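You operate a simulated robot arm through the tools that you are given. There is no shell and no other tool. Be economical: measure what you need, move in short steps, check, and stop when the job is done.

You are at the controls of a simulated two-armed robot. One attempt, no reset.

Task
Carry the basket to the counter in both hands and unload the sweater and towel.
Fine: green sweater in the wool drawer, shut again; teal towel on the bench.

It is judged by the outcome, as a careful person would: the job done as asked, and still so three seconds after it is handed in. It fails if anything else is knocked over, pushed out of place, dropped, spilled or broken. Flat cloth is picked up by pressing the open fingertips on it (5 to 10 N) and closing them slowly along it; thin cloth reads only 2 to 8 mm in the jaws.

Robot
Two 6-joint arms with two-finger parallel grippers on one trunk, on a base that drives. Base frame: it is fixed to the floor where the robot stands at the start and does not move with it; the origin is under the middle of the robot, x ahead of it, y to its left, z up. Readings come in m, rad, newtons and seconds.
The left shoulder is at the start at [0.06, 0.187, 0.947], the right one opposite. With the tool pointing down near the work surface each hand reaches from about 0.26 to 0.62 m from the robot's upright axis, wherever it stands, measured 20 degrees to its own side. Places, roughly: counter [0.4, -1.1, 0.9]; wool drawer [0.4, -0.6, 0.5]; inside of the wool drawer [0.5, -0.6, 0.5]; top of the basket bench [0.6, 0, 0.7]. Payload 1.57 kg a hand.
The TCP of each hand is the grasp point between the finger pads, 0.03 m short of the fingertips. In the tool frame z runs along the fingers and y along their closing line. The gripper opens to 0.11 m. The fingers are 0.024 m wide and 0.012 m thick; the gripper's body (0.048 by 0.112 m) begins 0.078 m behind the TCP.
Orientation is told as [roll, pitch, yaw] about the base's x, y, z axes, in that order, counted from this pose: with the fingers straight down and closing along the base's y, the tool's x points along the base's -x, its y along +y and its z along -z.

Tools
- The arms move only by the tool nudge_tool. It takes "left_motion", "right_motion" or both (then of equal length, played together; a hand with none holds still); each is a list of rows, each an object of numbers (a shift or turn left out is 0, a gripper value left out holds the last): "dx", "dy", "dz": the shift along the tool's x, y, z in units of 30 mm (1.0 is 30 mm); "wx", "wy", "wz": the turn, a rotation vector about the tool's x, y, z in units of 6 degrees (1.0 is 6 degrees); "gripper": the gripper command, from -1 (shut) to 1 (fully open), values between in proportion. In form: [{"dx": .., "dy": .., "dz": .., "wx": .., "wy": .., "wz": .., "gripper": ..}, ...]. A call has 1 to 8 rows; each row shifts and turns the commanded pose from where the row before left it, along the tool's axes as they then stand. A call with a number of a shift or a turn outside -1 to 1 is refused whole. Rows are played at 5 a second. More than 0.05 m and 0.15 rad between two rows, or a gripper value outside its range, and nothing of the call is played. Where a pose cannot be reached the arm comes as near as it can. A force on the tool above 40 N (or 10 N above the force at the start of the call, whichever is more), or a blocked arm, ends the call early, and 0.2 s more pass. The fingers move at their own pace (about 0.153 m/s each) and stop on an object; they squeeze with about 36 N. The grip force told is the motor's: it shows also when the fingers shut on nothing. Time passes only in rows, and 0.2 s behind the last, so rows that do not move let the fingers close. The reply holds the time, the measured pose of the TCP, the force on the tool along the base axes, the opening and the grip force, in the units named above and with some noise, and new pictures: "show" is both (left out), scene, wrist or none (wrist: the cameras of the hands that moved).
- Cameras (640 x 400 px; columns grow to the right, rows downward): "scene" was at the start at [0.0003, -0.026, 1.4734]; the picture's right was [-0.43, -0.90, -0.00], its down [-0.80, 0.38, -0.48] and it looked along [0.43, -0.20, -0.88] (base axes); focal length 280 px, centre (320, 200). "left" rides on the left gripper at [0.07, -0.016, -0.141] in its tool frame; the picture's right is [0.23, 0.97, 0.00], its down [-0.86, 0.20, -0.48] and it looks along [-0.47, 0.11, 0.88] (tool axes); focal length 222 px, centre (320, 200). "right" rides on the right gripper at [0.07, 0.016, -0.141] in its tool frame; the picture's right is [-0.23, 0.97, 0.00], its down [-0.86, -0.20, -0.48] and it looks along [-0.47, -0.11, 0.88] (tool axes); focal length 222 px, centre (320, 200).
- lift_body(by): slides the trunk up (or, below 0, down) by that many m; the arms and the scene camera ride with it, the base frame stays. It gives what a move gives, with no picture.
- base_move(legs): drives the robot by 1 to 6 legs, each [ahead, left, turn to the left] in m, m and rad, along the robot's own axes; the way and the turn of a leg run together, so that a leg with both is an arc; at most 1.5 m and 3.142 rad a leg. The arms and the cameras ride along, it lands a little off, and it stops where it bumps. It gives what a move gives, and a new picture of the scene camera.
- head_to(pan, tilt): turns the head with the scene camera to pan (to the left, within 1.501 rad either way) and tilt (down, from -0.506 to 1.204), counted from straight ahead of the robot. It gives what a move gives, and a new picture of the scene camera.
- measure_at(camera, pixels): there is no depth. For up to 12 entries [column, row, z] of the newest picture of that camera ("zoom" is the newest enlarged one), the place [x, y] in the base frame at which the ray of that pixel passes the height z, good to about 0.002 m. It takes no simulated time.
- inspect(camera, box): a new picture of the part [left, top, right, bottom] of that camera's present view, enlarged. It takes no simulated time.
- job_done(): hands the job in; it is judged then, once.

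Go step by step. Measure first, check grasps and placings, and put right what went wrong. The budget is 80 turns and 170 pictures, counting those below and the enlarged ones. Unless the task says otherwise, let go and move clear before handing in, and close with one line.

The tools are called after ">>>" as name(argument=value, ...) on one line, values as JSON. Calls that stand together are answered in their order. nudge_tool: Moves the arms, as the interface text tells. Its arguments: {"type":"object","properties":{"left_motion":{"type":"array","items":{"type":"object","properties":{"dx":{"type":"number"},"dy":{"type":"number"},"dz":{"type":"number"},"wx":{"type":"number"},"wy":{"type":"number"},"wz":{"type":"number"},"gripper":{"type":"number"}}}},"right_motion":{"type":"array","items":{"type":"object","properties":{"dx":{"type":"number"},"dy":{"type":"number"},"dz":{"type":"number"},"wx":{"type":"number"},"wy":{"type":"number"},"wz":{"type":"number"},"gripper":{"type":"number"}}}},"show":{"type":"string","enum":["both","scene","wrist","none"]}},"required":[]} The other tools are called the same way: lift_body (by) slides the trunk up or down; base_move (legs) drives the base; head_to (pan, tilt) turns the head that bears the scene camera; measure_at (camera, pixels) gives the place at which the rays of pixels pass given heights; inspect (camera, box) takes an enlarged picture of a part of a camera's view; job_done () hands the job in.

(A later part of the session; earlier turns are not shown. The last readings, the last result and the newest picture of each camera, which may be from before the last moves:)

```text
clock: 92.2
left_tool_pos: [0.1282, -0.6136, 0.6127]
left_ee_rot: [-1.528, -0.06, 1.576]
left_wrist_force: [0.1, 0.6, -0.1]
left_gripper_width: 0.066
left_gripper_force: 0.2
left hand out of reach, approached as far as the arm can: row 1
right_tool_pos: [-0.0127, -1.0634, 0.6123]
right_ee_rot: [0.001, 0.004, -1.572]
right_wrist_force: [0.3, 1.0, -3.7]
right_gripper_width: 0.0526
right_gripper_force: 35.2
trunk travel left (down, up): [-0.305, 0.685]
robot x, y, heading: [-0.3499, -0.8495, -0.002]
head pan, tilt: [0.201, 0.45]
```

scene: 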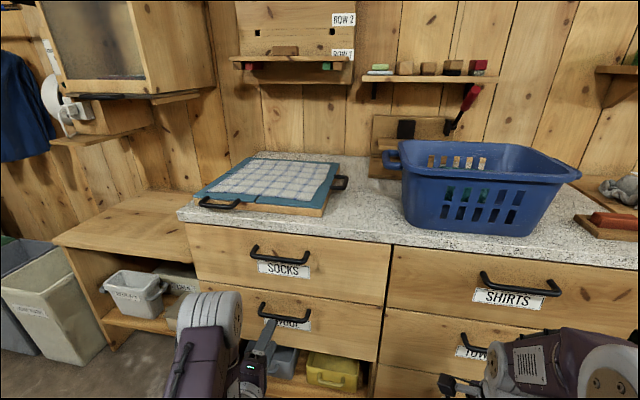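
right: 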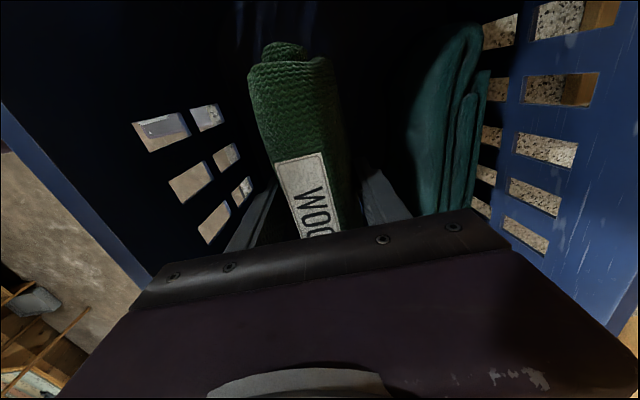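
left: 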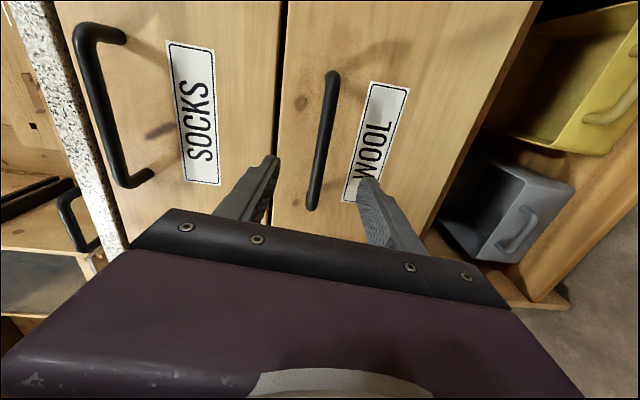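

The fingers straddle the bar vertically: tips at (270,160) and (365,185), bar between at (322,140). I'll drive forward 7 cm so the bar sits between the pads.

>>> base_move(legs=[[0.07, 0, 0]])

>>> inspect(camera="left", box=[160, 40, 480, 260])

```text
clock: 93.2
left_tool_pos: [0.1983, -0.6156, 0.6141]
left_ee_rot: [-1.527, -0.06, 1.574]
left_wrist_force: [0.8, 0.5, 0.2]
left_gripper_width: 0.066
left_gripper_force: 0.0
right_tool_pos: [0.0582, -1.0643, 0.6109]
right_ee_rot: [-0.001, 0.003, -1.572]
right_wrist_force: [0.9, -0.2, -3.4]
right_gripper_width: 0.0527
right_gripper_force: 36.1
trunk travel left (down, up): [-0.305, 0.685]
robot x, y, heading: [-0.2821, -0.8511, -0.007]
head pan, tilt: [0.201, 0.45]
```

scene: 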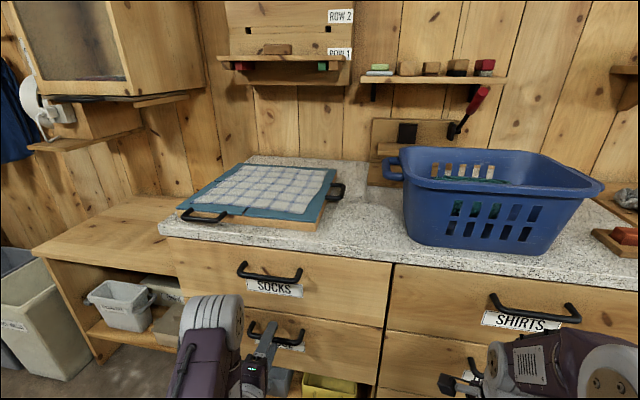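

```text
1.82 times, centred on (320, 150) of left
```

zoom: 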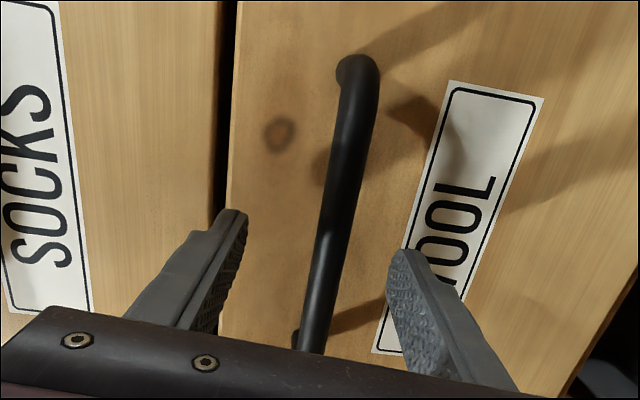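

The bar is between the fingers. I'll close on it.

>>> nudge_tool(left_motion=[{"gripper": -0.3}, {"gripper": -0.6}, {"gripper": -1}, {}, {}], show="wrist")

```text
clock: 94.5
left_tool_pos: [0.1996, -0.6162, 0.6099]
left_ee_rot: [-1.517, -0.057, 1.572]
left_wrist_force: [-9.6, -2.7, -25.3]
left_gripper_width: 0.0152
left_gripper_force: 31.3
right_tool_pos: [0.0575, -1.0639, 0.6103]
right_ee_rot: [-0.002, 0.005, -1.573]
right_wrist_force: [-0.1, -0.5, -4.2]
right_gripper_width: 0.0529
right_gripper_force: 35.9
trunk travel left (down, up): [-0.305, 0.685]
robot x, y, heading: [-0.2858, -0.8509, -0.009]
head pan, tilt: [0.201, 0.45]
```

left: 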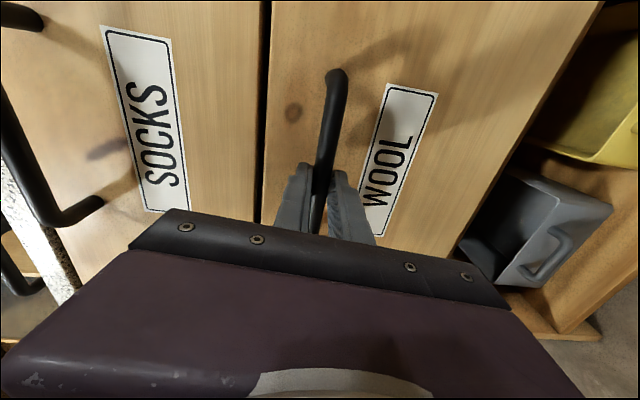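

Gripped at 15 mm. I'll relieve the vertical strain with the trunk and pull the drawer open with the base, first 10 cm.

>>> lift_body(by=-0.004)

>>> base_move(legs=[[-0.1, 0, 0]])

```text
clock: 95.0
left_tool_pos: [0.198, -0.6149, 0.6104]
left_ee_rot: [-1.529, -0.06, 1.575]
left_wrist_force: [-10.7, -2.8, -12.0]
left_gripper_width: 0.0151
left_gripper_force: 30.5
right_tool_pos: [0.0577, -1.064, 0.6072]
right_ee_rot: [0.001, 0.005, -1.573]
right_wrist_force: [-0.3, 0.7, -2.2]
right_gripper_width: 0.053
right_gripper_force: 35.8
trunk travel left (down, up): [-0.301, 0.689]
robot x, y, heading: [-0.2832, -0.8534, -0.006]
head pan, tilt: [0.201, 0.45]
```

```text
clock: 96.1
left_tool_pos: [0.1002, -0.616, 0.6095]
left_ee_rot: [-1.53, -0.06, 1.573]
left_wrist_force: [-1.6, -7.5, -3.6]
left_gripper_width: 0.0151
left_gripper_force: 31.1
right_tool_pos: [-0.0435, -1.0641, 0.6077]
right_ee_rot: [-0.001, 0.004, -1.573]
right_wrist_force: [0.1, -0.7, -3.3]
right_gripper_width: 0.0531
right_gripper_force: 36.0
trunk travel left (down, up): [-0.301, 0.689]
robot x, y, heading: [-0.3831, -0.8529, -0.004]
head pan, tilt: [0.201, 0.45]
```

scene: 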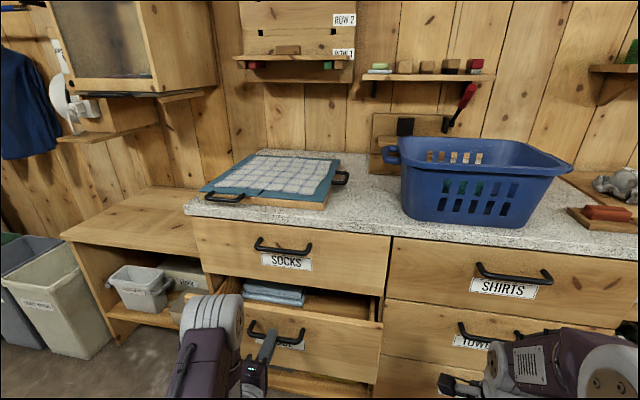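

The drawer slides out easily and already holds some folded wool. I'll pull another 17 cm.

>>> base_move(legs=[[-0.17, 0, 0]])

```text
clock: 97.6
left_tool_pos: [-0.0736, -0.6164, 0.6107]
left_ee_rot: [-1.527, -0.059, 1.571]
left_wrist_force: [-0.8, -19.6, -0.2]
left_gripper_width: 0.015
left_gripper_force: 31.2
right_tool_pos: [-0.2136, -1.0643, 0.6069]
right_ee_rot: [0.0, 0.006, -1.572]
right_wrist_force: [-0.7, 0.4, -3.6]
right_gripper_width: 0.053
right_gripper_force: 36.0
trunk travel left (down, up): [-0.301, 0.689]
robot x, y, heading: [-0.5548, -0.8502, -0.002]
head pan, tilt: [0.201, 0.45]
```

scene: 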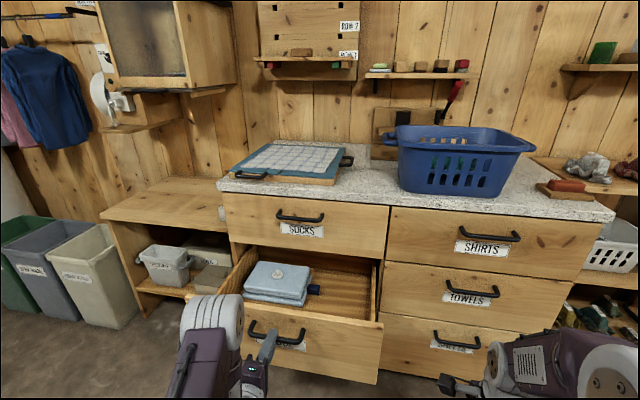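

The drawer is open about 27 cm, with blue folded wool at its left; its right half is free. I'll release the handle, pull the left hand back, and raise the right hand above the drawer front.

>>> nudge_tool(left_motion=[{"gripper": 0.2}, {}, {"dz": -1}, {"dz": -1}, {"dz": -1}, {"dz": -1}, {"dz": -1}, {"dz": -1}], right_motion=[{"dz": -1}, {"dz": -1}, {"dz": -1}, {"dz": -1}, {"dz": -1}, {"dz": -1}, {"dz": -1}, {}], show="scene")

>>> nudge_tool(right_motion=[{"dy": 1}, {"dy": 1, "dx": 0.5}, {"dy": 1, "dx": 0.5}, {"dy": 1, "dx": 0.5}, {"dy": 1, "dx": 0.5}, {"dy": 1, "dx": 0.5}, {"dy": 0.5, "dx": 0.5}], show="both")

```text
clock: 99.4
left_tool_pos: [-0.1881, -0.5467, 0.5857]
left_ee_rot: [-1.529, -0.058, 1.569]
left_wrist_force: [0.5, -0.1, 0.0]
left_gripper_width: 0.0659
left_gripper_force: 0.0
left hand out of reach, approached as far as the arm can: row 3, 4, 5, 6, 7, 8
right_tool_pos: [-0.2145, -1.064, 0.8196]
right_ee_rot: [0.0, 0.002, -1.572]
right_wrist_force: [-0.4, -0.5, -3.4]
right_gripper_width: 0.0529
right_gripper_force: 36.5
trunk travel left (down, up): [-0.301, 0.689]
robot x, y, heading: [-0.5524, -0.8476, -0.007]
head pan, tilt: [0.201, 0.45]
```

scene: 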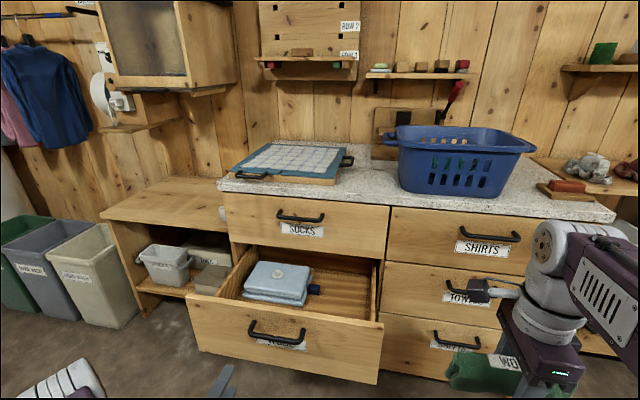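

```text
clock: 101.0
left_tool_pos: [-0.1875, -0.5471, 0.5847]
left_ee_rot: [-1.529, -0.058, 1.57]
left_wrist_force: [0.6, 0.0, -0.3]
left_gripper_width: 0.0659
left_gripper_force: 0.1
right_tool_pos: [-0.0345, -0.9757, 0.8067]
right_ee_rot: [-0.002, 0.003, -1.571]
right_wrist_force: [-0.7, -1.3, -3.8]
right_gripper_width: 0.053
right_gripper_force: 36.0
right hand out of reach, approached as far as the arm can: row 6, 7
trunk travel left (down, up): [-0.301, 0.689]
robot x, y, heading: [-0.5551, -0.8527, -0.012]
head pan, tilt: [0.201, 0.45]
```

scene: 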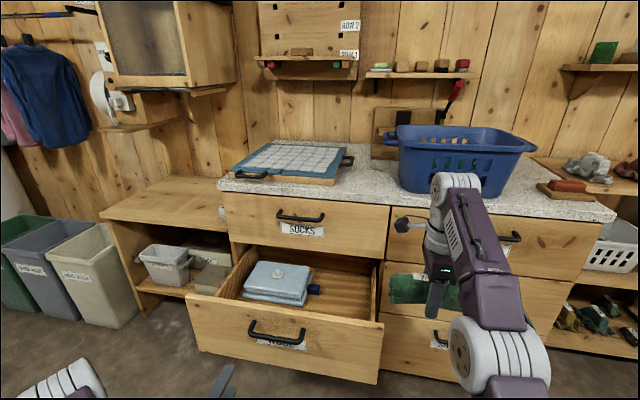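
right: 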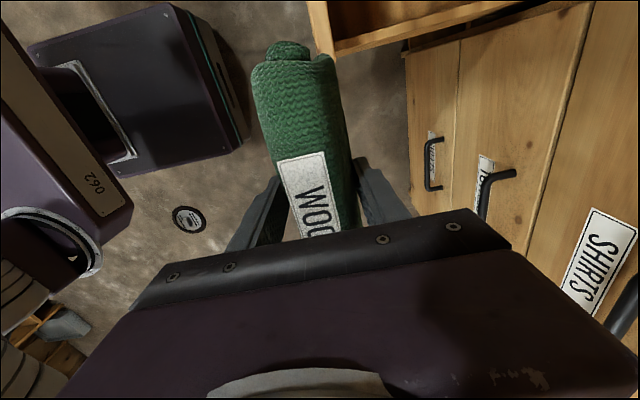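

>>> measure_at(camera="scene", pixels=[[300, 312, 0.64], [300, 312, 0.68], [383, 325, 0.66], [188, 296, 0.66], [376, 270, 0.66], [376, 315, 0.66], [345, 310, 0.5], [310, 275, 0.5], [345, 310, 0.55], [280, 305, 0.53], [320, 290, 0.5], [366, 290, 0.5]])

>>> inspect(camera="scene", box=[180, 235, 400, 385])

```text
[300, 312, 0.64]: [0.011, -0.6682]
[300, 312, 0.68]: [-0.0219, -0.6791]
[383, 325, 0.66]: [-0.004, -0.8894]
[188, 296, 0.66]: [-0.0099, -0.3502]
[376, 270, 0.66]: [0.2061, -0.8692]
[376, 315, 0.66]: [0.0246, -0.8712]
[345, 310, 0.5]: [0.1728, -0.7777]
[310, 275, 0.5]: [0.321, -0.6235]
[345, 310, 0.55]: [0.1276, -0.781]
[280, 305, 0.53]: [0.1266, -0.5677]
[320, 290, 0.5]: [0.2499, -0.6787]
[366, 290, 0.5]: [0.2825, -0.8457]
```

```text
2.67 times, centred on (290, 310) of scene
```

zoom: 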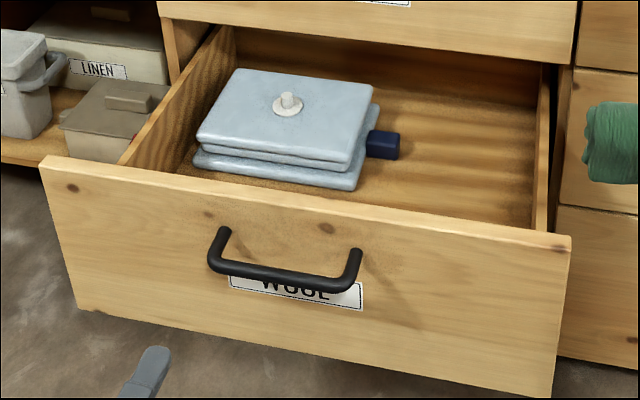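

The drawer's left part holds a blue flat item reaching y≈-0.70; the right strip (y -0.72 to -0.86) is free. I'll turn the sweater lengthwise (right hand yaw back to 0) and raise the left hand above the drawer front.

>>> nudge_tool(left_motion=[{"dy": -1}, {"dy": -1}, {"dy": -1}, {"dy": -1}, {"dy": -1}, {"dy": -1}, {"dy": -1}, {"dy": -0.5}], right_motion=[{"wz": -1}, {"wz": -1}, {"wz": -1}, {"wz": -1}, {"wz": -1}, {"wz": -1}, {"wz": -1}, {"wz": -1}], show="none")

>>> nudge_tool(right_motion=[{"wz": -1}, {"wz": -1}, {"wz": -1}, {"wz": -1}, {"wz": -1}, {"wz": -1}, {"wz": -1}, {}], show="both")

```text
clock: 102.8
left_tool_pos: [-0.1291, -0.479, 0.7463]
left_ee_rot: [-1.526, -0.057, 1.568]
left_wrist_force: [0.6, 0.3, -0.4]
left_gripper_width: 0.066
left_gripper_force: 0.1
left hand out of reach, approached as far as the arm can: row 1, 2, 3, 4, 5, 6, 7
right_tool_pos: [-0.0352, -0.976, 0.807]
right_ee_rot: [0.002, 0.003, -0.732]
right_wrist_force: [-0.5, 0.0, -3.3]
right_gripper_width: 0.0529
right_gripper_force: 35.9
trunk travel left (down, up): [-0.301, 0.689]
robot x, y, heading: [-0.5567, -0.8519, -0.004]
head pan, tilt: [0.201, 0.45]
```

```text
clock: 104.6
left_tool_pos: [-0.1289, -0.4787, 0.7451]
left_ee_rot: [-1.528, -0.058, 1.57]
left_wrist_force: [-0.1, 0.2, -0.1]
left_gripper_width: 0.0658
left_gripper_force: 0.1
right_tool_pos: [-0.0361, -0.976, 0.8072]
right_ee_rot: [0.003, 0.0, -0.001]
right_wrist_force: [0.6, -0.2, -3.2]
right_gripper_width: 0.0532
right_gripper_force: 36.3
trunk travel left (down, up): [-0.301, 0.689]
robot x, y, heading: [-0.5569, -0.8499, -0.003]
head pan, tilt: [0.201, 0.45]
```

scene: 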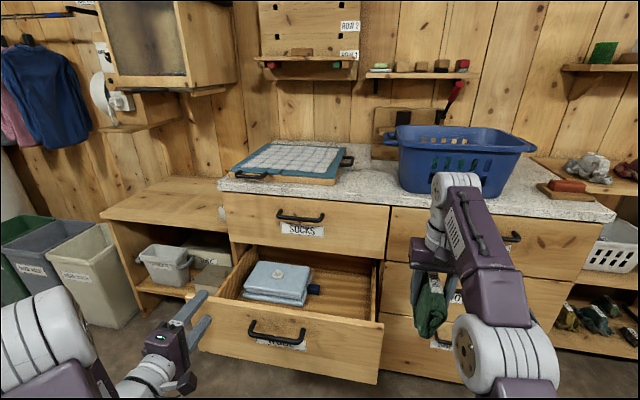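
right: 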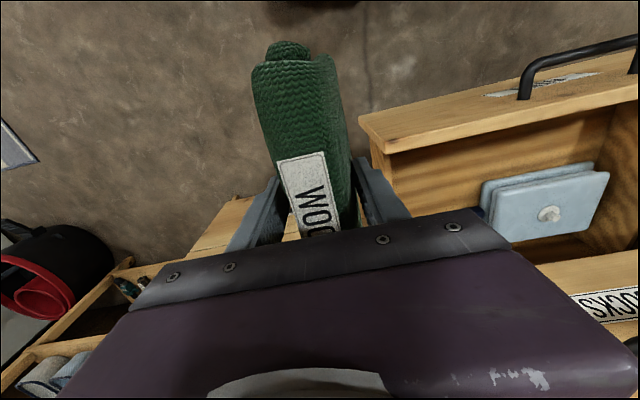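

Now strafe left, then forward, so the sweater is over the free strip at about (0.11,-0.78).

>>> base_move(legs=[[0, 0.196, 0], [0.146, 0, 0.003]])

>>> inspect(camera="right", box=[0, 0, 640, 400])

```text
clock: 107.1
left_tool_pos: [0.0173, -0.2843, 0.7454]
left_ee_rot: [-1.527, -0.059, 1.569]
left_wrist_force: [0.4, 0.1, -1.0]
left_gripper_width: 0.066
left_gripper_force: 0.0
right_tool_pos: [0.1119, -0.7812, 0.807]
right_ee_rot: [0.002, 0.001, 0.001]
right_wrist_force: [0.2, 0.4, -3.2]
right_gripper_width: 0.053
right_gripper_force: 36.0
trunk travel left (down, up): [-0.301, 0.689]
robot x, y, heading: [-0.413, -0.6591, -0.007]
head pan, tilt: [0.201, 0.45]
```

scene: 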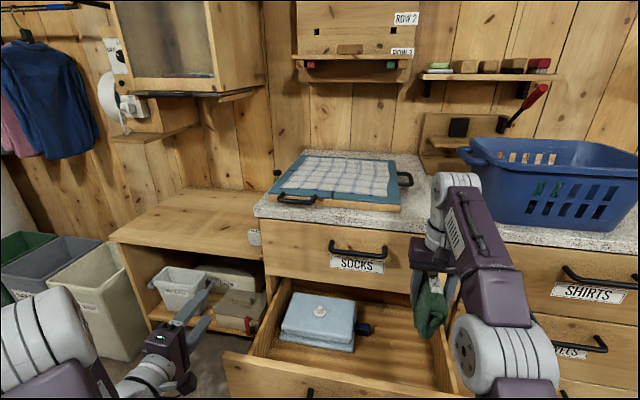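

```text
1.00 times, centred on (320, 200) of right
```

zoom: 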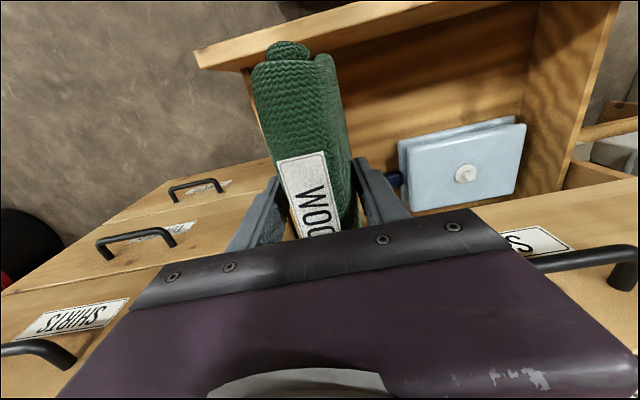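

>>> measure_at(camera="zoom", pixels=[[246, 72, 0.66], [246, 72, 0.62], [252, 100, 0.66], [195, 55, 0.68], [400, 190, 0.53], [240, 165, 0.66]])

>>> measure_at(camera="scene", pixels=[[452, 372, 0.66], [445, 340, 0.66], [372, 330, 0.53], [402, 340, 0.5]])

```text
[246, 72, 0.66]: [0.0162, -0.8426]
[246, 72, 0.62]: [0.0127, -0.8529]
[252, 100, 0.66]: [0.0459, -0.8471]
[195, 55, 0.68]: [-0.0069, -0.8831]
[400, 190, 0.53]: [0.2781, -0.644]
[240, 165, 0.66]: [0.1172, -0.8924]
```

```text
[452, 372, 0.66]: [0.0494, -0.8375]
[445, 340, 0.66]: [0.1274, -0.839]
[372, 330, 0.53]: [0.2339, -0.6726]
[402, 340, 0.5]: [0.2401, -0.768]
```

Free strip is y -0.69 to -0.845. I'll shift 14 mm left and lower the sweater into the drawer.

>>> nudge_tool(right_motion=[{"dy": 0.47}, {"dz": 1}, {"dz": 1}, {"dz": 1}, {"dz": 1}, {"dz": 1}, {"dz": 1}, {"dz": 1}], show="both")

```text
clock: 108.9
left_tool_pos: [0.0159, -0.2849, 0.746]
left_ee_rot: [-1.529, -0.057, 1.57]
left_wrist_force: [0.0, 0.2, -0.4]
left_gripper_width: 0.066
left_gripper_force: 0.0
right_tool_pos: [0.1108, -0.7665, 0.5969]
right_ee_rot: [0.003, -0.001, 0.002]
right_wrist_force: [0.4, -0.1, -3.7]
right_gripper_width: 0.0528
right_gripper_force: 36.2
trunk travel left (down, up): [-0.301, 0.689]
robot x, y, heading: [-0.4089, -0.6553, -0.0]
head pan, tilt: [0.201, 0.45]
```

scene: 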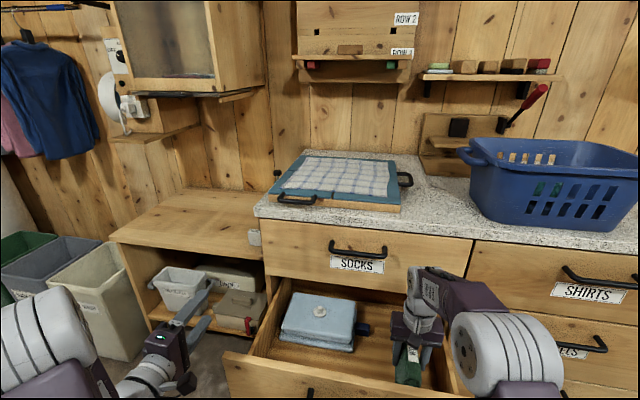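
right: 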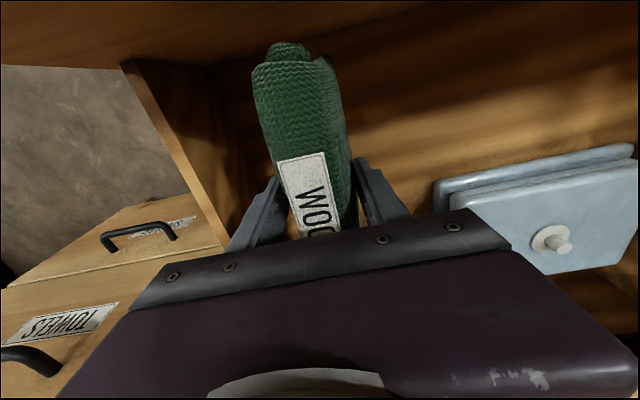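

Good position inside the drawer. I'll lower in small steps until the sweater touches the floor.

>>> nudge_tool(right_motion=[{"dz": 0.5}, {"dz": 0.5}, {"dz": 0.4}, {"dz": 0.3}, {"dz": 0.3}, {"dz": 0.3}, {}], show="wrist")

```text
clock: 110.5
left_tool_pos: [0.016, -0.2842, 0.7475]
left_ee_rot: [-1.527, -0.057, 1.57]
left_wrist_force: [0.1, 0.2, -0.3]
left_gripper_width: 0.0662
left_gripper_force: 0.1
right_tool_pos: [0.1114, -0.766, 0.528]
right_ee_rot: [0.003, 0.001, 0.002]
right_wrist_force: [0.7, -0.1, -2.9]
right_gripper_width: 0.053
right_gripper_force: 36.1
trunk travel left (down, up): [-0.301, 0.689]
robot x, y, heading: [-0.4094, -0.6569, -0.003]
head pan, tilt: [0.201, 0.45]
```

right: 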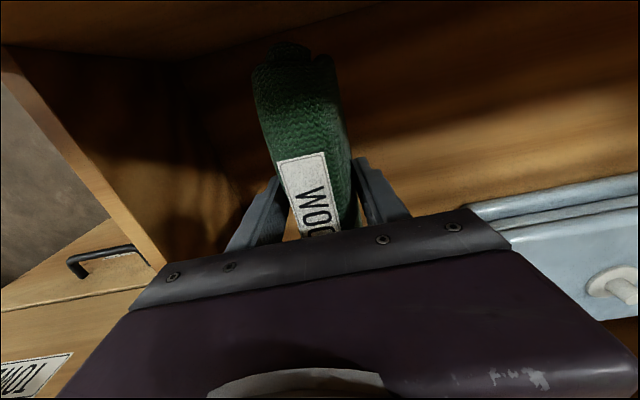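

>>> nudge_tool(right_motion=[{"dz": 0.3}, {"dz": 0.2}, {"dz": 0.2}, {}], show="none")

```text
clock: 111.5
left_tool_pos: [0.0164, -0.2842, 0.7462]
left_ee_rot: [-1.527, -0.056, 1.569]
left_wrist_force: [-1.0, -0.9, 0.1]
left_gripper_width: 0.0659
left_gripper_force: 0.0
right_tool_pos: [0.1106, -0.7656, 0.5071]
right_ee_rot: [0.003, 0.002, 0.002]
right_wrist_force: [0.6, 0.5, -2.8]
right_gripper_width: 0.0532
right_gripper_force: 36.6
trunk travel left (down, up): [-0.301, 0.689]
robot x, y, heading: [-0.4101, -0.6553, -0.009]
head pan, tilt: [0.201, 0.45]
```

>>> nudge_tool(right_motion=[{"dz": 0.15}, {"dz": 0.15}, {"dz": 0.15}, {}], show="scene")

```text
clock: 112.1
left_tool_pos: [0.0148, -0.2844, 0.7465]
left_ee_rot: [-1.53, -0.057, 1.57]
left_wrist_force: [-0.2, -0.4, -0.4]
left_gripper_width: 0.0659
left_gripper_force: 0.0
right_tool_pos: [0.1159, -0.7662, 0.5056]
right_ee_rot: [0.005, -0.018, 0.001]
right_wrist_force: [1.9, -1.6, 24.6]
right_gripper_width: 0.053
right_gripper_force: 35.7
trunk travel left (down, up): [-0.301, 0.689]
robot x, y, heading: [-0.4076, -0.6585, -0.009]
head pan, tilt: [0.201, 0.45]
stopped in row 3 (right hand): the force on the tool passed its limit (the readings are from after the stop); the commanded pose is now the measured one
```

scene: 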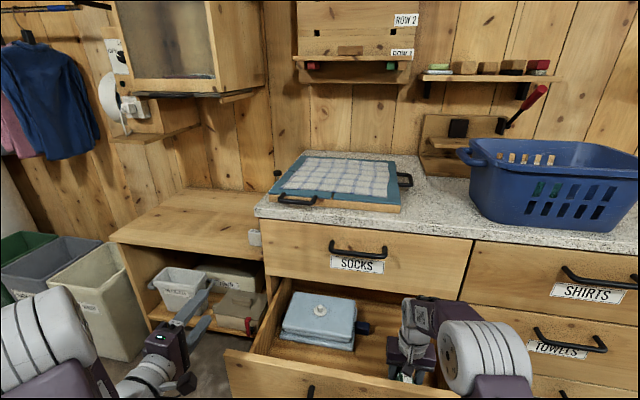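

Contact with the drawer floor (24 N). I'll ease up 3 mm and open gently.

>>> nudge_tool(right_motion=[{"dz": -0.1}, {"gripper": 0.1}, {"gripper": 0.4}, {}, {"dz": -0.7}, {"dz": -1}, {"dz": -1}, {}], show="wrist")

```text
clock: 113.9
left_tool_pos: [0.0167, -0.2838, 0.7461]
left_ee_rot: [-1.531, -0.057, 1.569]
left_wrist_force: [-0.4, 1.3, -0.5]
left_gripper_width: 0.0658
left_gripper_force: 0.1
right_tool_pos: [0.1138, -0.7668, 0.5879]
right_ee_rot: [0.005, -0.01, 0.002]
right_wrist_force: [0.5, 0.4, 0.0]
right_gripper_width: 0.0769
right_gripper_force: 0.0
trunk travel left (down, up): [-0.301, 0.689]
robot x, y, heading: [-0.4096, -0.656, -0.006]
head pan, tilt: [0.201, 0.45]
```

right: 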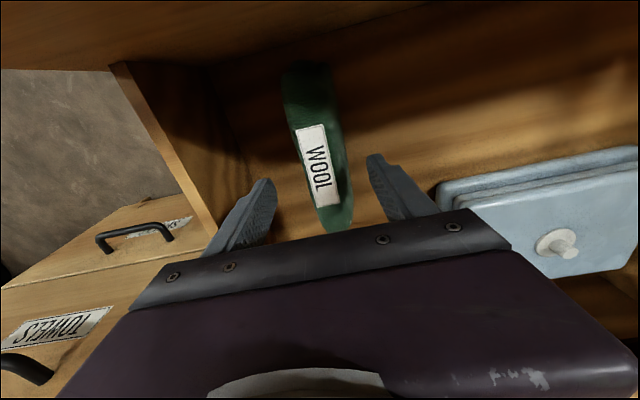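

The sweater stands in the drawer at the right, released. I'll raise the right hand out, back the robot off, and bring the left hand back to the handle.

>>> nudge_tool(right_motion=[{"dz": -1}, {"dz": -1}, {"dz": -1}, {"dz": -1}, {"dz": -1}, {"dz": -1}, {"dz": -1}, {"dz": -1}], show="none")

>>> base_move(legs=[[-0.21, 0, 0.004], [0, -0.194, 0]])

>>> nudge_tool(left_motion=[{"dx": 0.8, "dy": 0.7, "dz": 0.3}, {"dx": 0.8, "dy": 0.7, "dz": 0.3}, {"dx": 0.8, "dy": 0.7, "dz": 0.3}, {"dx": 0.8, "dy": 0.7, "dz": 0.3}, {"dx": 0.8, "dy": 0.7, "dz": 0.3}, {"dx": 0.8, "dy": 0.7, "dz": 0.3}, {}], show="both")

```text
clock: 115.7
left_tool_pos: [0.0144, -0.2832, 0.7475]
left_ee_rot: [-1.53, -0.058, 1.568]
left_wrist_force: [-0.2, -1.1, 0.0]
left_gripper_width: 0.0658
left_gripper_force: 0.1
right_tool_pos: [0.0986, -0.7699, 0.8217]
right_ee_rot: [0.004, -0.009, 0.001]
right_wrist_force: [-0.2, 0.3, 0.0]
right_gripper_width: 0.0772
right_gripper_force: 0.1
right hand out of reach, approached as far as the arm can: row 8
trunk travel left (down, up): [-0.301, 0.689]
robot x, y, heading: [-0.4075, -0.6524, -0.004]
head pan, tilt: [0.201, 0.45]
```

```text
clock: 118.5
left_tool_pos: [-0.1974, -0.4783, 0.7459]
left_ee_rot: [-1.529, -0.06, 1.572]
left_wrist_force: [0.7, 0.0, -0.8]
left_gripper_width: 0.0659
left_gripper_force: 0.0
right_tool_pos: [-0.1117, -0.9616, 0.8213]
right_ee_rot: [0.005, -0.011, 0.002]
right_wrist_force: [0.3, -0.1, -0.6]
right_gripper_width: 0.0768
right_gripper_force: 0.1
trunk travel left (down, up): [-0.301, 0.689]
robot x, y, heading: [-0.6223, -0.8481, -0.008]
head pan, tilt: [0.201, 0.45]
```

scene: 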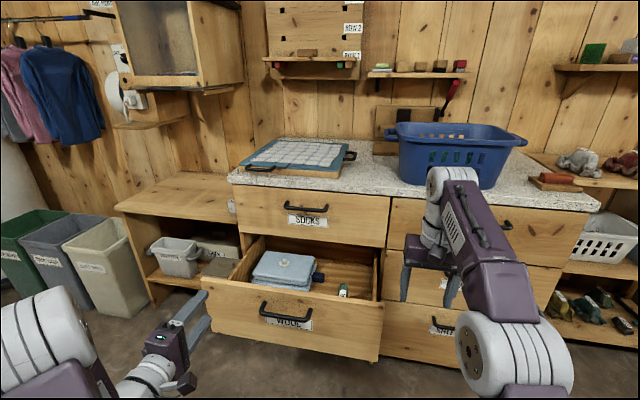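

```text
clock: 120.2
left_tool_pos: [-0.1371, -0.6015, 0.605]
left_ee_rot: [-1.529, -0.057, 1.572]
left_wrist_force: [-0.3, 0.5, 0.2]
left_gripper_width: 0.066
left_gripper_force: 0.0
left hand out of reach, approached as far as the arm can: row 1, 2
right_tool_pos: [-0.1127, -0.9605, 0.8203]
right_ee_rot: [0.005, -0.01, 0.004]
right_wrist_force: [-0.1, 0.5, -0.6]
right_gripper_width: 0.077
right_gripper_force: 0.1
trunk travel left (down, up): [-0.301, 0.689]
robot x, y, heading: [-0.6222, -0.8496, -0.001]
head pan, tilt: [0.201, 0.45]
```

scene: 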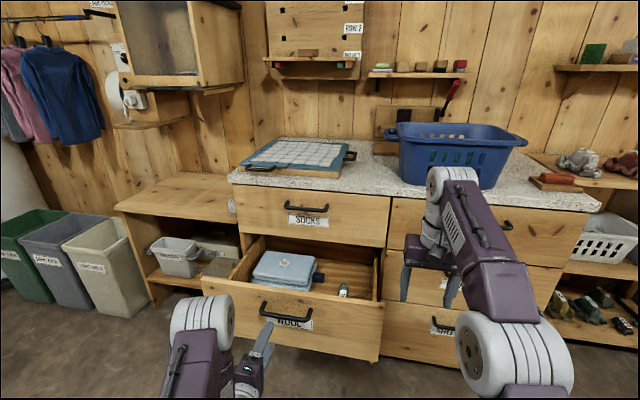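
left: 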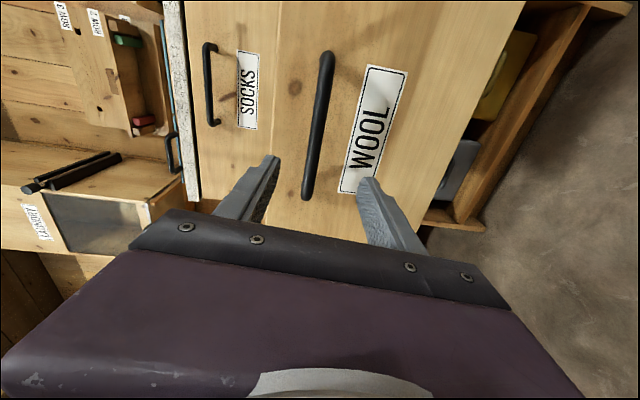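

The bar is again between the fingers (left view (318,130)). I'll draw the right hand back, drive 6 cm ahead and grip the bar.

>>> nudge_tool(right_motion=[{"dx": 1}, {"dx": 1}, {"dx": 1}, {"dx": 1}, {"dx": 1}], show="none")

>>> base_move(legs=[[0.062, 0, 0]])

>>> nudge_tool(left_motion=[{"gripper": -0.3}, {"gripper": -0.6}, {"gripper": -1}, {}, {}], show="wrist")

```text
clock: 121.3
left_tool_pos: [-0.1381, -0.6011, 0.6053]
left_ee_rot: [-1.529, -0.057, 1.573]
left_wrist_force: [0.0, 0.0, -0.3]
left_gripper_width: 0.0659
left_gripper_force: 0.1
right_tool_pos: [-0.2622, -0.961, 0.82]
right_ee_rot: [0.005, -0.009, 0.003]
right_wrist_force: [0.5, -1.0, 0.3]
right_gripper_width: 0.0772
right_gripper_force: 0.1
trunk travel left (down, up): [-0.301, 0.689]
robot x, y, heading: [-0.6242, -0.8511, 0.003]
head pan, tilt: [0.201, 0.45]
```

```text
clock: 122.3
left_tool_pos: [-0.0754, -0.6009, 0.6039]
left_ee_rot: [-1.528, -0.057, 1.571]
left_wrist_force: [-0.4, 0.3, -0.4]
left_gripper_width: 0.0659
left_gripper_force: 0.0
right_tool_pos: [-0.1984, -0.962, 0.8201]
right_ee_rot: [0.006, -0.008, 0.004]
right_wrist_force: [0.5, 0.8, -0.3]
right_gripper_width: 0.077
right_gripper_force: 0.0
trunk travel left (down, up): [-0.301, 0.689]
robot x, y, heading: [-0.5607, -0.8482, -0.01]
head pan, tilt: [0.201, 0.45]
```

scene: 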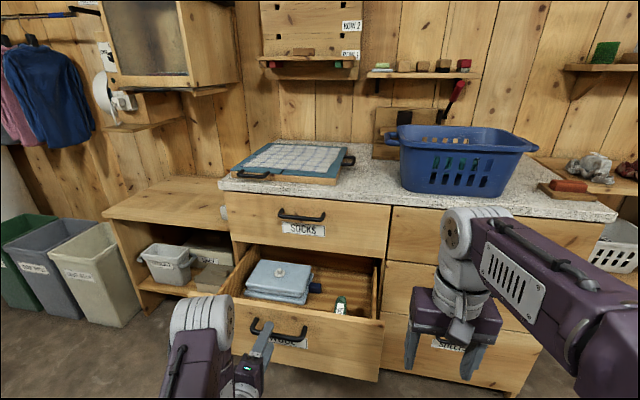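

```text
clock: 123.5
left_tool_pos: [-0.0771, -0.6002, 0.6105]
left_ee_rot: [-1.54, -0.059, 1.575]
left_wrist_force: [1.5, 2.2, 28.7]
left_gripper_width: 0.0149
left_gripper_force: 31.7
right_tool_pos: [-0.1998, -0.9627, 0.8219]
right_ee_rot: [0.006, -0.012, 0.003]
right_wrist_force: [0.1, 0.4, -0.7]
right_gripper_width: 0.0771
right_gripper_force: 0.1
trunk travel left (down, up): [-0.301, 0.689]
robot x, y, heading: [-0.5581, -0.8495, 0.001]
head pan, tilt: [0.201, 0.45]
```

left: 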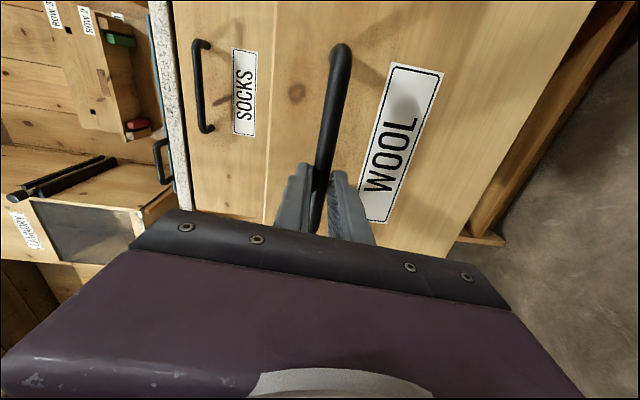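

Gripped again. I'll relieve the vertical strain and push the drawer shut with the base.

>>> lift_body(by=0.006)

>>> base_move(legs=[[0.22, 0, 0]])

```text
clock: 124.1
left_tool_pos: [-0.0769, -0.6005, 0.6098]
left_ee_rot: [-1.523, -0.059, 1.572]
left_wrist_force: [-1.3, -1.5, 4.9]
left_gripper_width: 0.0148
left_gripper_force: 31.2
right_tool_pos: [-0.1993, -0.9618, 0.8268]
right_ee_rot: [0.005, -0.011, 0.004]
right_wrist_force: [-0.6, 0.1, -1.3]
right_gripper_width: 0.0769
right_gripper_force: 0.0
trunk travel left (down, up): [-0.307, 0.683]
robot x, y, heading: [-0.5565, -0.8525, -0.003]
head pan, tilt: [0.201, 0.45]
```

```text
clock: 125.8
left_tool_pos: [0.1457, -0.599, 0.6107]
left_ee_rot: [-1.527, -0.056, 1.572]
left_wrist_force: [0.0, 1.7, -10.6]
left_gripper_width: 0.0149
left_gripper_force: 30.7
right_tool_pos: [0.0215, -0.9608, 0.8262]
right_ee_rot: [0.003, -0.01, 0.004]
right_wrist_force: [0.3, 0.8, -0.6]
right_gripper_width: 0.077
right_gripper_force: 0.0
trunk travel left (down, up): [-0.307, 0.683]
robot x, y, heading: [-0.3424, -0.8525, -0.004]
head pan, tilt: [0.201, 0.45]
```

scene: 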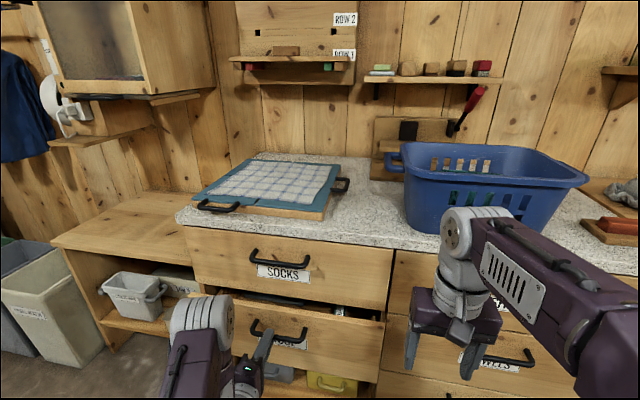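

>>> base_move(legs=[[0.052, 0, 0]])

>>> inspect(camera="left", box=[100, 0, 640, 340])

```text
clock: 126.7
left_tool_pos: [0.1946, -0.6006, 0.609]
left_ee_rot: [-1.524, -0.056, 1.571]
left_wrist_force: [-13.4, 2.4, -11.9]
left_gripper_width: 0.0149
left_gripper_force: 30.5
right_tool_pos: [0.0716, -0.9609, 0.8261]
right_ee_rot: [0.004, -0.009, 0.004]
right_wrist_force: [0.8, -0.1, -0.2]
right_gripper_width: 0.0769
right_gripper_force: 0.1
trunk travel left (down, up): [-0.307, 0.683]
robot x, y, heading: [-0.286, -0.8534, -0.001]
head pan, tilt: [0.201, 0.45]
```

scene: 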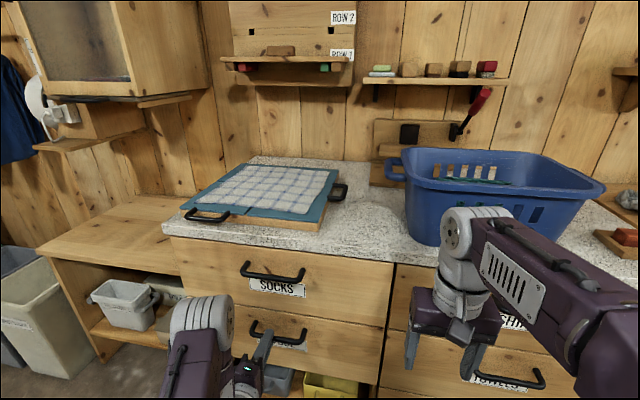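

```text
1.18 times, centred on (370, 170) of left
```

zoom: 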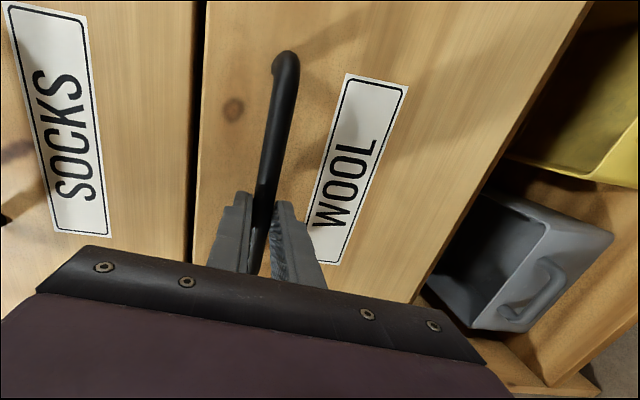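

The push force rose to 13 N as the drawer came flush. A small extra push, then I'll open the hand and back straight off.

>>> base_move(legs=[[0.006, 0, 0]])

>>> nudge_tool(left_motion=[{"gripper": 0.0}, {}, {}], show="wrist")

>>> base_move(legs=[[-0.35, 0, 0]])

```text
clock: 127.4
left_tool_pos: [0.1997, -0.6007, 0.6095]
left_ee_rot: [-1.523, -0.057, 1.574]
left_wrist_force: [-34.0, 0.8, -9.1]
left_gripper_width: 0.015
left_gripper_force: 31.3
right_tool_pos: [0.0762, -0.9605, 0.8266]
right_ee_rot: [0.003, -0.012, 0.004]
right_wrist_force: [-1.3, -0.2, -0.2]
right_gripper_width: 0.077
right_gripper_force: 0.0
trunk travel left (down, up): [-0.307, 0.683]
robot x, y, heading: [-0.2809, -0.8469, -0.003]
head pan, tilt: [0.201, 0.45]
```

scene: 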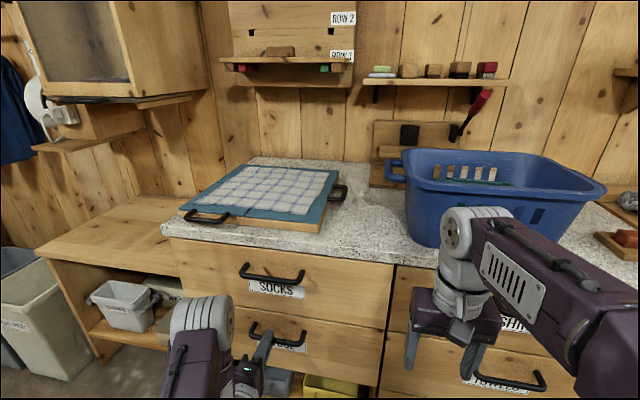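

```text
clock: 128.2
left_tool_pos: [0.2007, -0.6012, 0.6091]
left_ee_rot: [-1.52, -0.056, 1.574]
left_wrist_force: [0.2, 0.0, -0.5]
left_gripper_width: 0.0548
left_gripper_force: 0.2
right_tool_pos: [0.0781, -0.9612, 0.8253]
right_ee_rot: [0.005, -0.012, 0.002]
right_wrist_force: [0.4, -0.6, 0.5]
right_gripper_width: 0.0771
right_gripper_force: 0.2
trunk travel left (down, up): [-0.307, 0.683]
robot x, y, heading: [-0.2817, -0.8511, -0.0]
head pan, tilt: [0.201, 0.45]
```

left: 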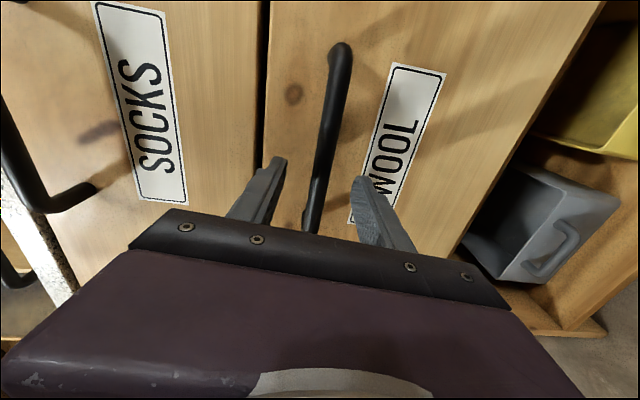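

```text
clock: 130.5
left_tool_pos: [-0.1532, -0.6002, 0.6083]
left_ee_rot: [-1.519, -0.056, 1.573]
left_wrist_force: [-0.6, 0.6, 1.7]
left_gripper_width: 0.055
left_gripper_force: 0.0
right_tool_pos: [-0.2764, -0.9615, 0.8277]
right_ee_rot: [0.005, -0.012, 0.003]
right_wrist_force: [-0.6, -0.9, 0.2]
right_gripper_width: 0.0769
right_gripper_force: 0.0
trunk travel left (down, up): [-0.307, 0.683]
robot x, y, heading: [-0.6339, -0.8506, -0.009]
head pan, tilt: [0.201, 0.45]
```

scene: 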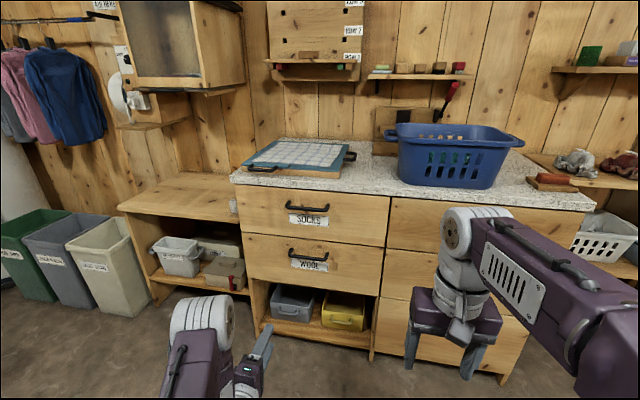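

The WOOL drawer is shut flush with the sweater inside. Now the towel: I'll turn the right hand again to close along x, and raise the left hand to keep it high over the board.

>>> nudge_tool(left_motion=[{"dy": -1}, {"dy": -1}, {"dy": -1}, {"dy": -1}, {"dy": -1}, {"dy": -1}, {"dy": -1}, {"dy": -1}], right_motion=[{"wz": 1}, {"wz": 1}, {"wz": 1}, {"wz": 1}, {"wz": 1}, {"wz": 1}, {"wz": 1}, {"wz": 1}], show="none")

>>> nudge_tool(right_motion=[{"wz": 1}, {"wz": 1}, {"wz": 1}, {"wz": 1}, {"wz": 1}, {"wz": 1}, {"wz": 1}, {"gripper": 0.3}], show="none")

>>> lift_body(by=0.39)

>>> nudge_tool(right_motion=[{"dy": 1}, {"dy": 1}, {"dy": 1}, {"dy": 1}, {"dy": 0.5}], show="scene")

```text
clock: 132.3
left_tool_pos: [-0.1177, -0.6079, 0.8398]
left_ee_rot: [-1.517, -0.056, 1.572]
left_wrist_force: [-0.2, -0.9, 0.4]
left_gripper_width: 0.0547
left_gripper_force: 0.1
left hand out of reach, approached as far as the arm can: row 2, 3, 4
right_tool_pos: [-0.2777, -0.9616, 0.8271]
right_ee_rot: [0.011, -0.005, -0.835]
right_wrist_force: [0.3, 0.1, 0.0]
right_gripper_width: 0.0769
right_gripper_force: 0.1
trunk travel left (down, up): [-0.307, 0.683]
robot x, y, heading: [-0.6355, -0.8502, -0.004]
head pan, tilt: [0.201, 0.45]
```

```text
clock: 134.1
left_tool_pos: [-0.1184, -0.608, 0.8399]
left_ee_rot: [-1.517, -0.056, 1.573]
left_wrist_force: [0.5, -1.1, 0.4]
left_gripper_width: 0.055
left_gripper_force: 0.1
right_tool_pos: [-0.2776, -0.9606, 0.8259]
right_ee_rot: [0.01, 0.006, -1.569]
right_wrist_force: [0.3, -0.1, -0.6]
right_gripper_width: 0.0718
right_gripper_force: 0.0
trunk travel left (down, up): [-0.307, 0.683]
robot x, y, heading: [-0.633, -0.8496, -0.004]
head pan, tilt: [0.201, 0.45]
```

```text
clock: 137.9
left_tool_pos: [-0.1193, -0.607, 1.2285]
left_ee_rot: [-1.518, -0.055, 1.571]
left_wrist_force: [0.5, 0.5, 0.0]
left_gripper_width: 0.0548
left_gripper_force: 0.1
right_tool_pos: [-0.2763, -0.9611, 1.2163]
right_ee_rot: [0.01, 0.006, -1.567]
right_wrist_force: [-0.2, -0.2, 0.6]
right_gripper_width: 0.0713
right_gripper_force: 0.1
trunk travel left (down, up): [-0.697, 0.293]
robot x, y, heading: [-0.633, -0.8464, -0.005]
head pan, tilt: [0.201, 0.45]
```

```text
clock: 139.1
left_tool_pos: [-0.1177, -0.6083, 1.2298]
left_ee_rot: [-1.519, -0.056, 1.572]
left_wrist_force: [0.4, -0.1, 0.0]
left_gripper_width: 0.0549
left_gripper_force: 0.1
right_tool_pos: [-0.1405, -0.9601, 1.2173]
right_ee_rot: [0.008, 0.005, -1.568]
right_wrist_force: [-0.3, 0.0, 0.0]
right_gripper_width: 0.0715
right_gripper_force: 0.1
trunk travel left (down, up): [-0.697, 0.293]
robot x, y, heading: [-0.6368, -0.8498, -0.008]
head pan, tilt: [0.201, 0.45]
```

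scene: 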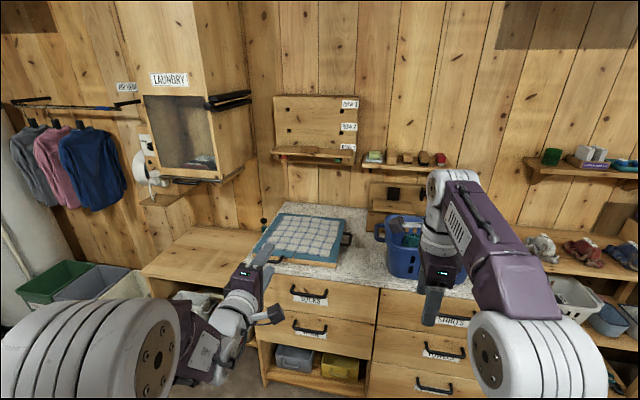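

>>> base_move(legs=[[0, -0.108, 0.005], [0.5, 0, 0]])

>>> inspect(camera="right", box=[200, 0, 520, 230])

```text
clock: 142.8
left_tool_pos: [0.3777, -0.7163, 1.2298]
left_ee_rot: [-1.519, -0.056, 1.571]
left_wrist_force: [0.0, 0.2, -0.9]
left_gripper_width: 0.0551
left_gripper_force: 0.0
right_tool_pos: [0.355, -1.0685, 1.2195]
right_ee_rot: [0.01, 0.005, -1.569]
right_wrist_force: [-0.8, 1.0, 0.8]
right_gripper_width: 0.0717
right_gripper_force: 0.0
trunk travel left (down, up): [-0.697, 0.293]
robot x, y, heading: [-0.138, -0.9572, -0.002]
head pan, tilt: [0.201, 0.45]
```

scene: 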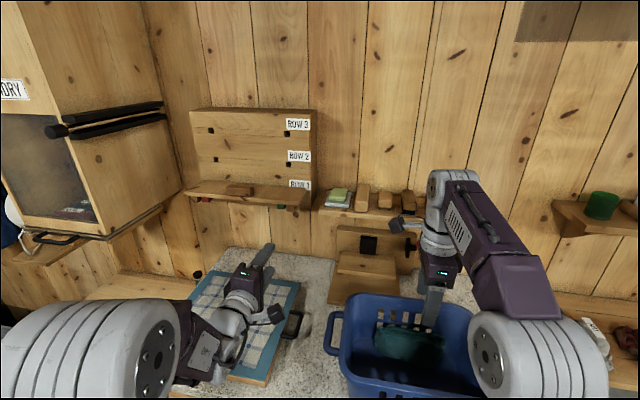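

```text
1.74 times, centred on (360, 115) of right
```

zoom: 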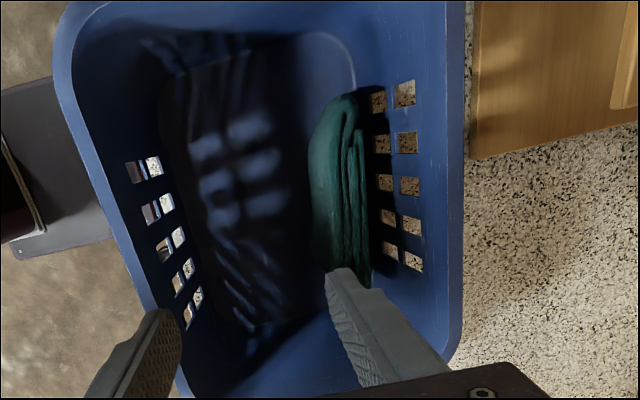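

>>> measure_at(camera="zoom", pixels=[[340, 97, 1.0], [310, 180, 1.0], [366, 180, 1.0], [366, 180, 0.97], [310, 180, 0.95], [350, 285, 0.97], [395, 180, 1.0], [395, 180, 1.05], [420, 180, 1.07], [335, 150, 1.0], [312, 250, 0.98]])

>>> head_to(pan=0.0, tilt=0.8)

>>> inspect(camera="scene", box=[240, 190, 440, 330])

```text
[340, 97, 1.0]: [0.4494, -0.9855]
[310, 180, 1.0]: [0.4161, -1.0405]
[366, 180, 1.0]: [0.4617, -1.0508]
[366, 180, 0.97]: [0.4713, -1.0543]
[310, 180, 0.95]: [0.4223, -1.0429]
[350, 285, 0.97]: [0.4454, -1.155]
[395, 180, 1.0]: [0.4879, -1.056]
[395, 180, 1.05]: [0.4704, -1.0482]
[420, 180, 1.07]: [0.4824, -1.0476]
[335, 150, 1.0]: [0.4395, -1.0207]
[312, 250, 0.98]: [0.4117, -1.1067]
```

```text
clock: 143.6
left_tool_pos: [0.3778, -0.7153, 1.2304]
left_ee_rot: [-1.517, -0.055, 1.571]
left_wrist_force: [0.6, -0.3, -0.9]
left_gripper_width: 0.055
left_gripper_force: 0.0
right_tool_pos: [0.3561, -1.0691, 1.2178]
right_ee_rot: [0.009, 0.004, -1.57]
right_wrist_force: [0.8, -0.1, -0.3]
right_gripper_width: 0.0714
right_gripper_force: 0.0
trunk travel left (down, up): [-0.697, 0.293]
robot x, y, heading: [-0.1376, -0.959, -0.005]
head pan, tilt: [0.0, 0.799]
```

scene: 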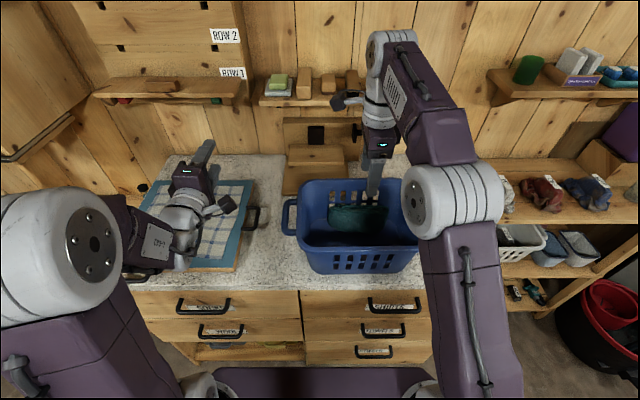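

```text
2.86 times, centred on (340, 260) of scene
```

zoom: 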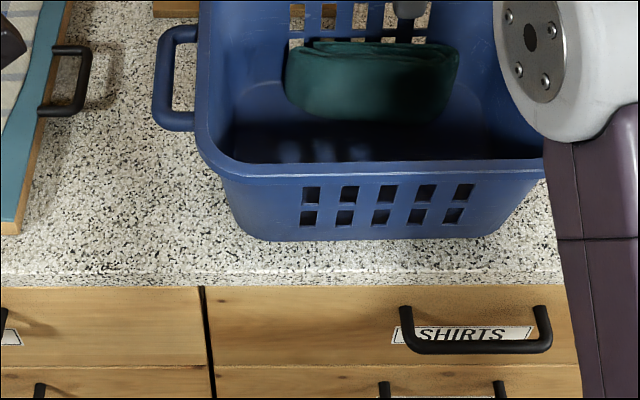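

>>> measure_at(camera="zoom", pixels=[[370, 45, 0.97], [370, 45, 1.0], [370, 60, 0.97], [370, 60, 1.0], [370, 122, 0.92], [287, 80, 0.98], [460, 70, 0.98]])

```text
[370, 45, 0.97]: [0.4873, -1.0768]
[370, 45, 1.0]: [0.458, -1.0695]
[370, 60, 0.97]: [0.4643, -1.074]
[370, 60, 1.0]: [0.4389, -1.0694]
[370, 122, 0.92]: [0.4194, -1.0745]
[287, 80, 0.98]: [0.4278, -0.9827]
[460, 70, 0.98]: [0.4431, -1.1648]
```

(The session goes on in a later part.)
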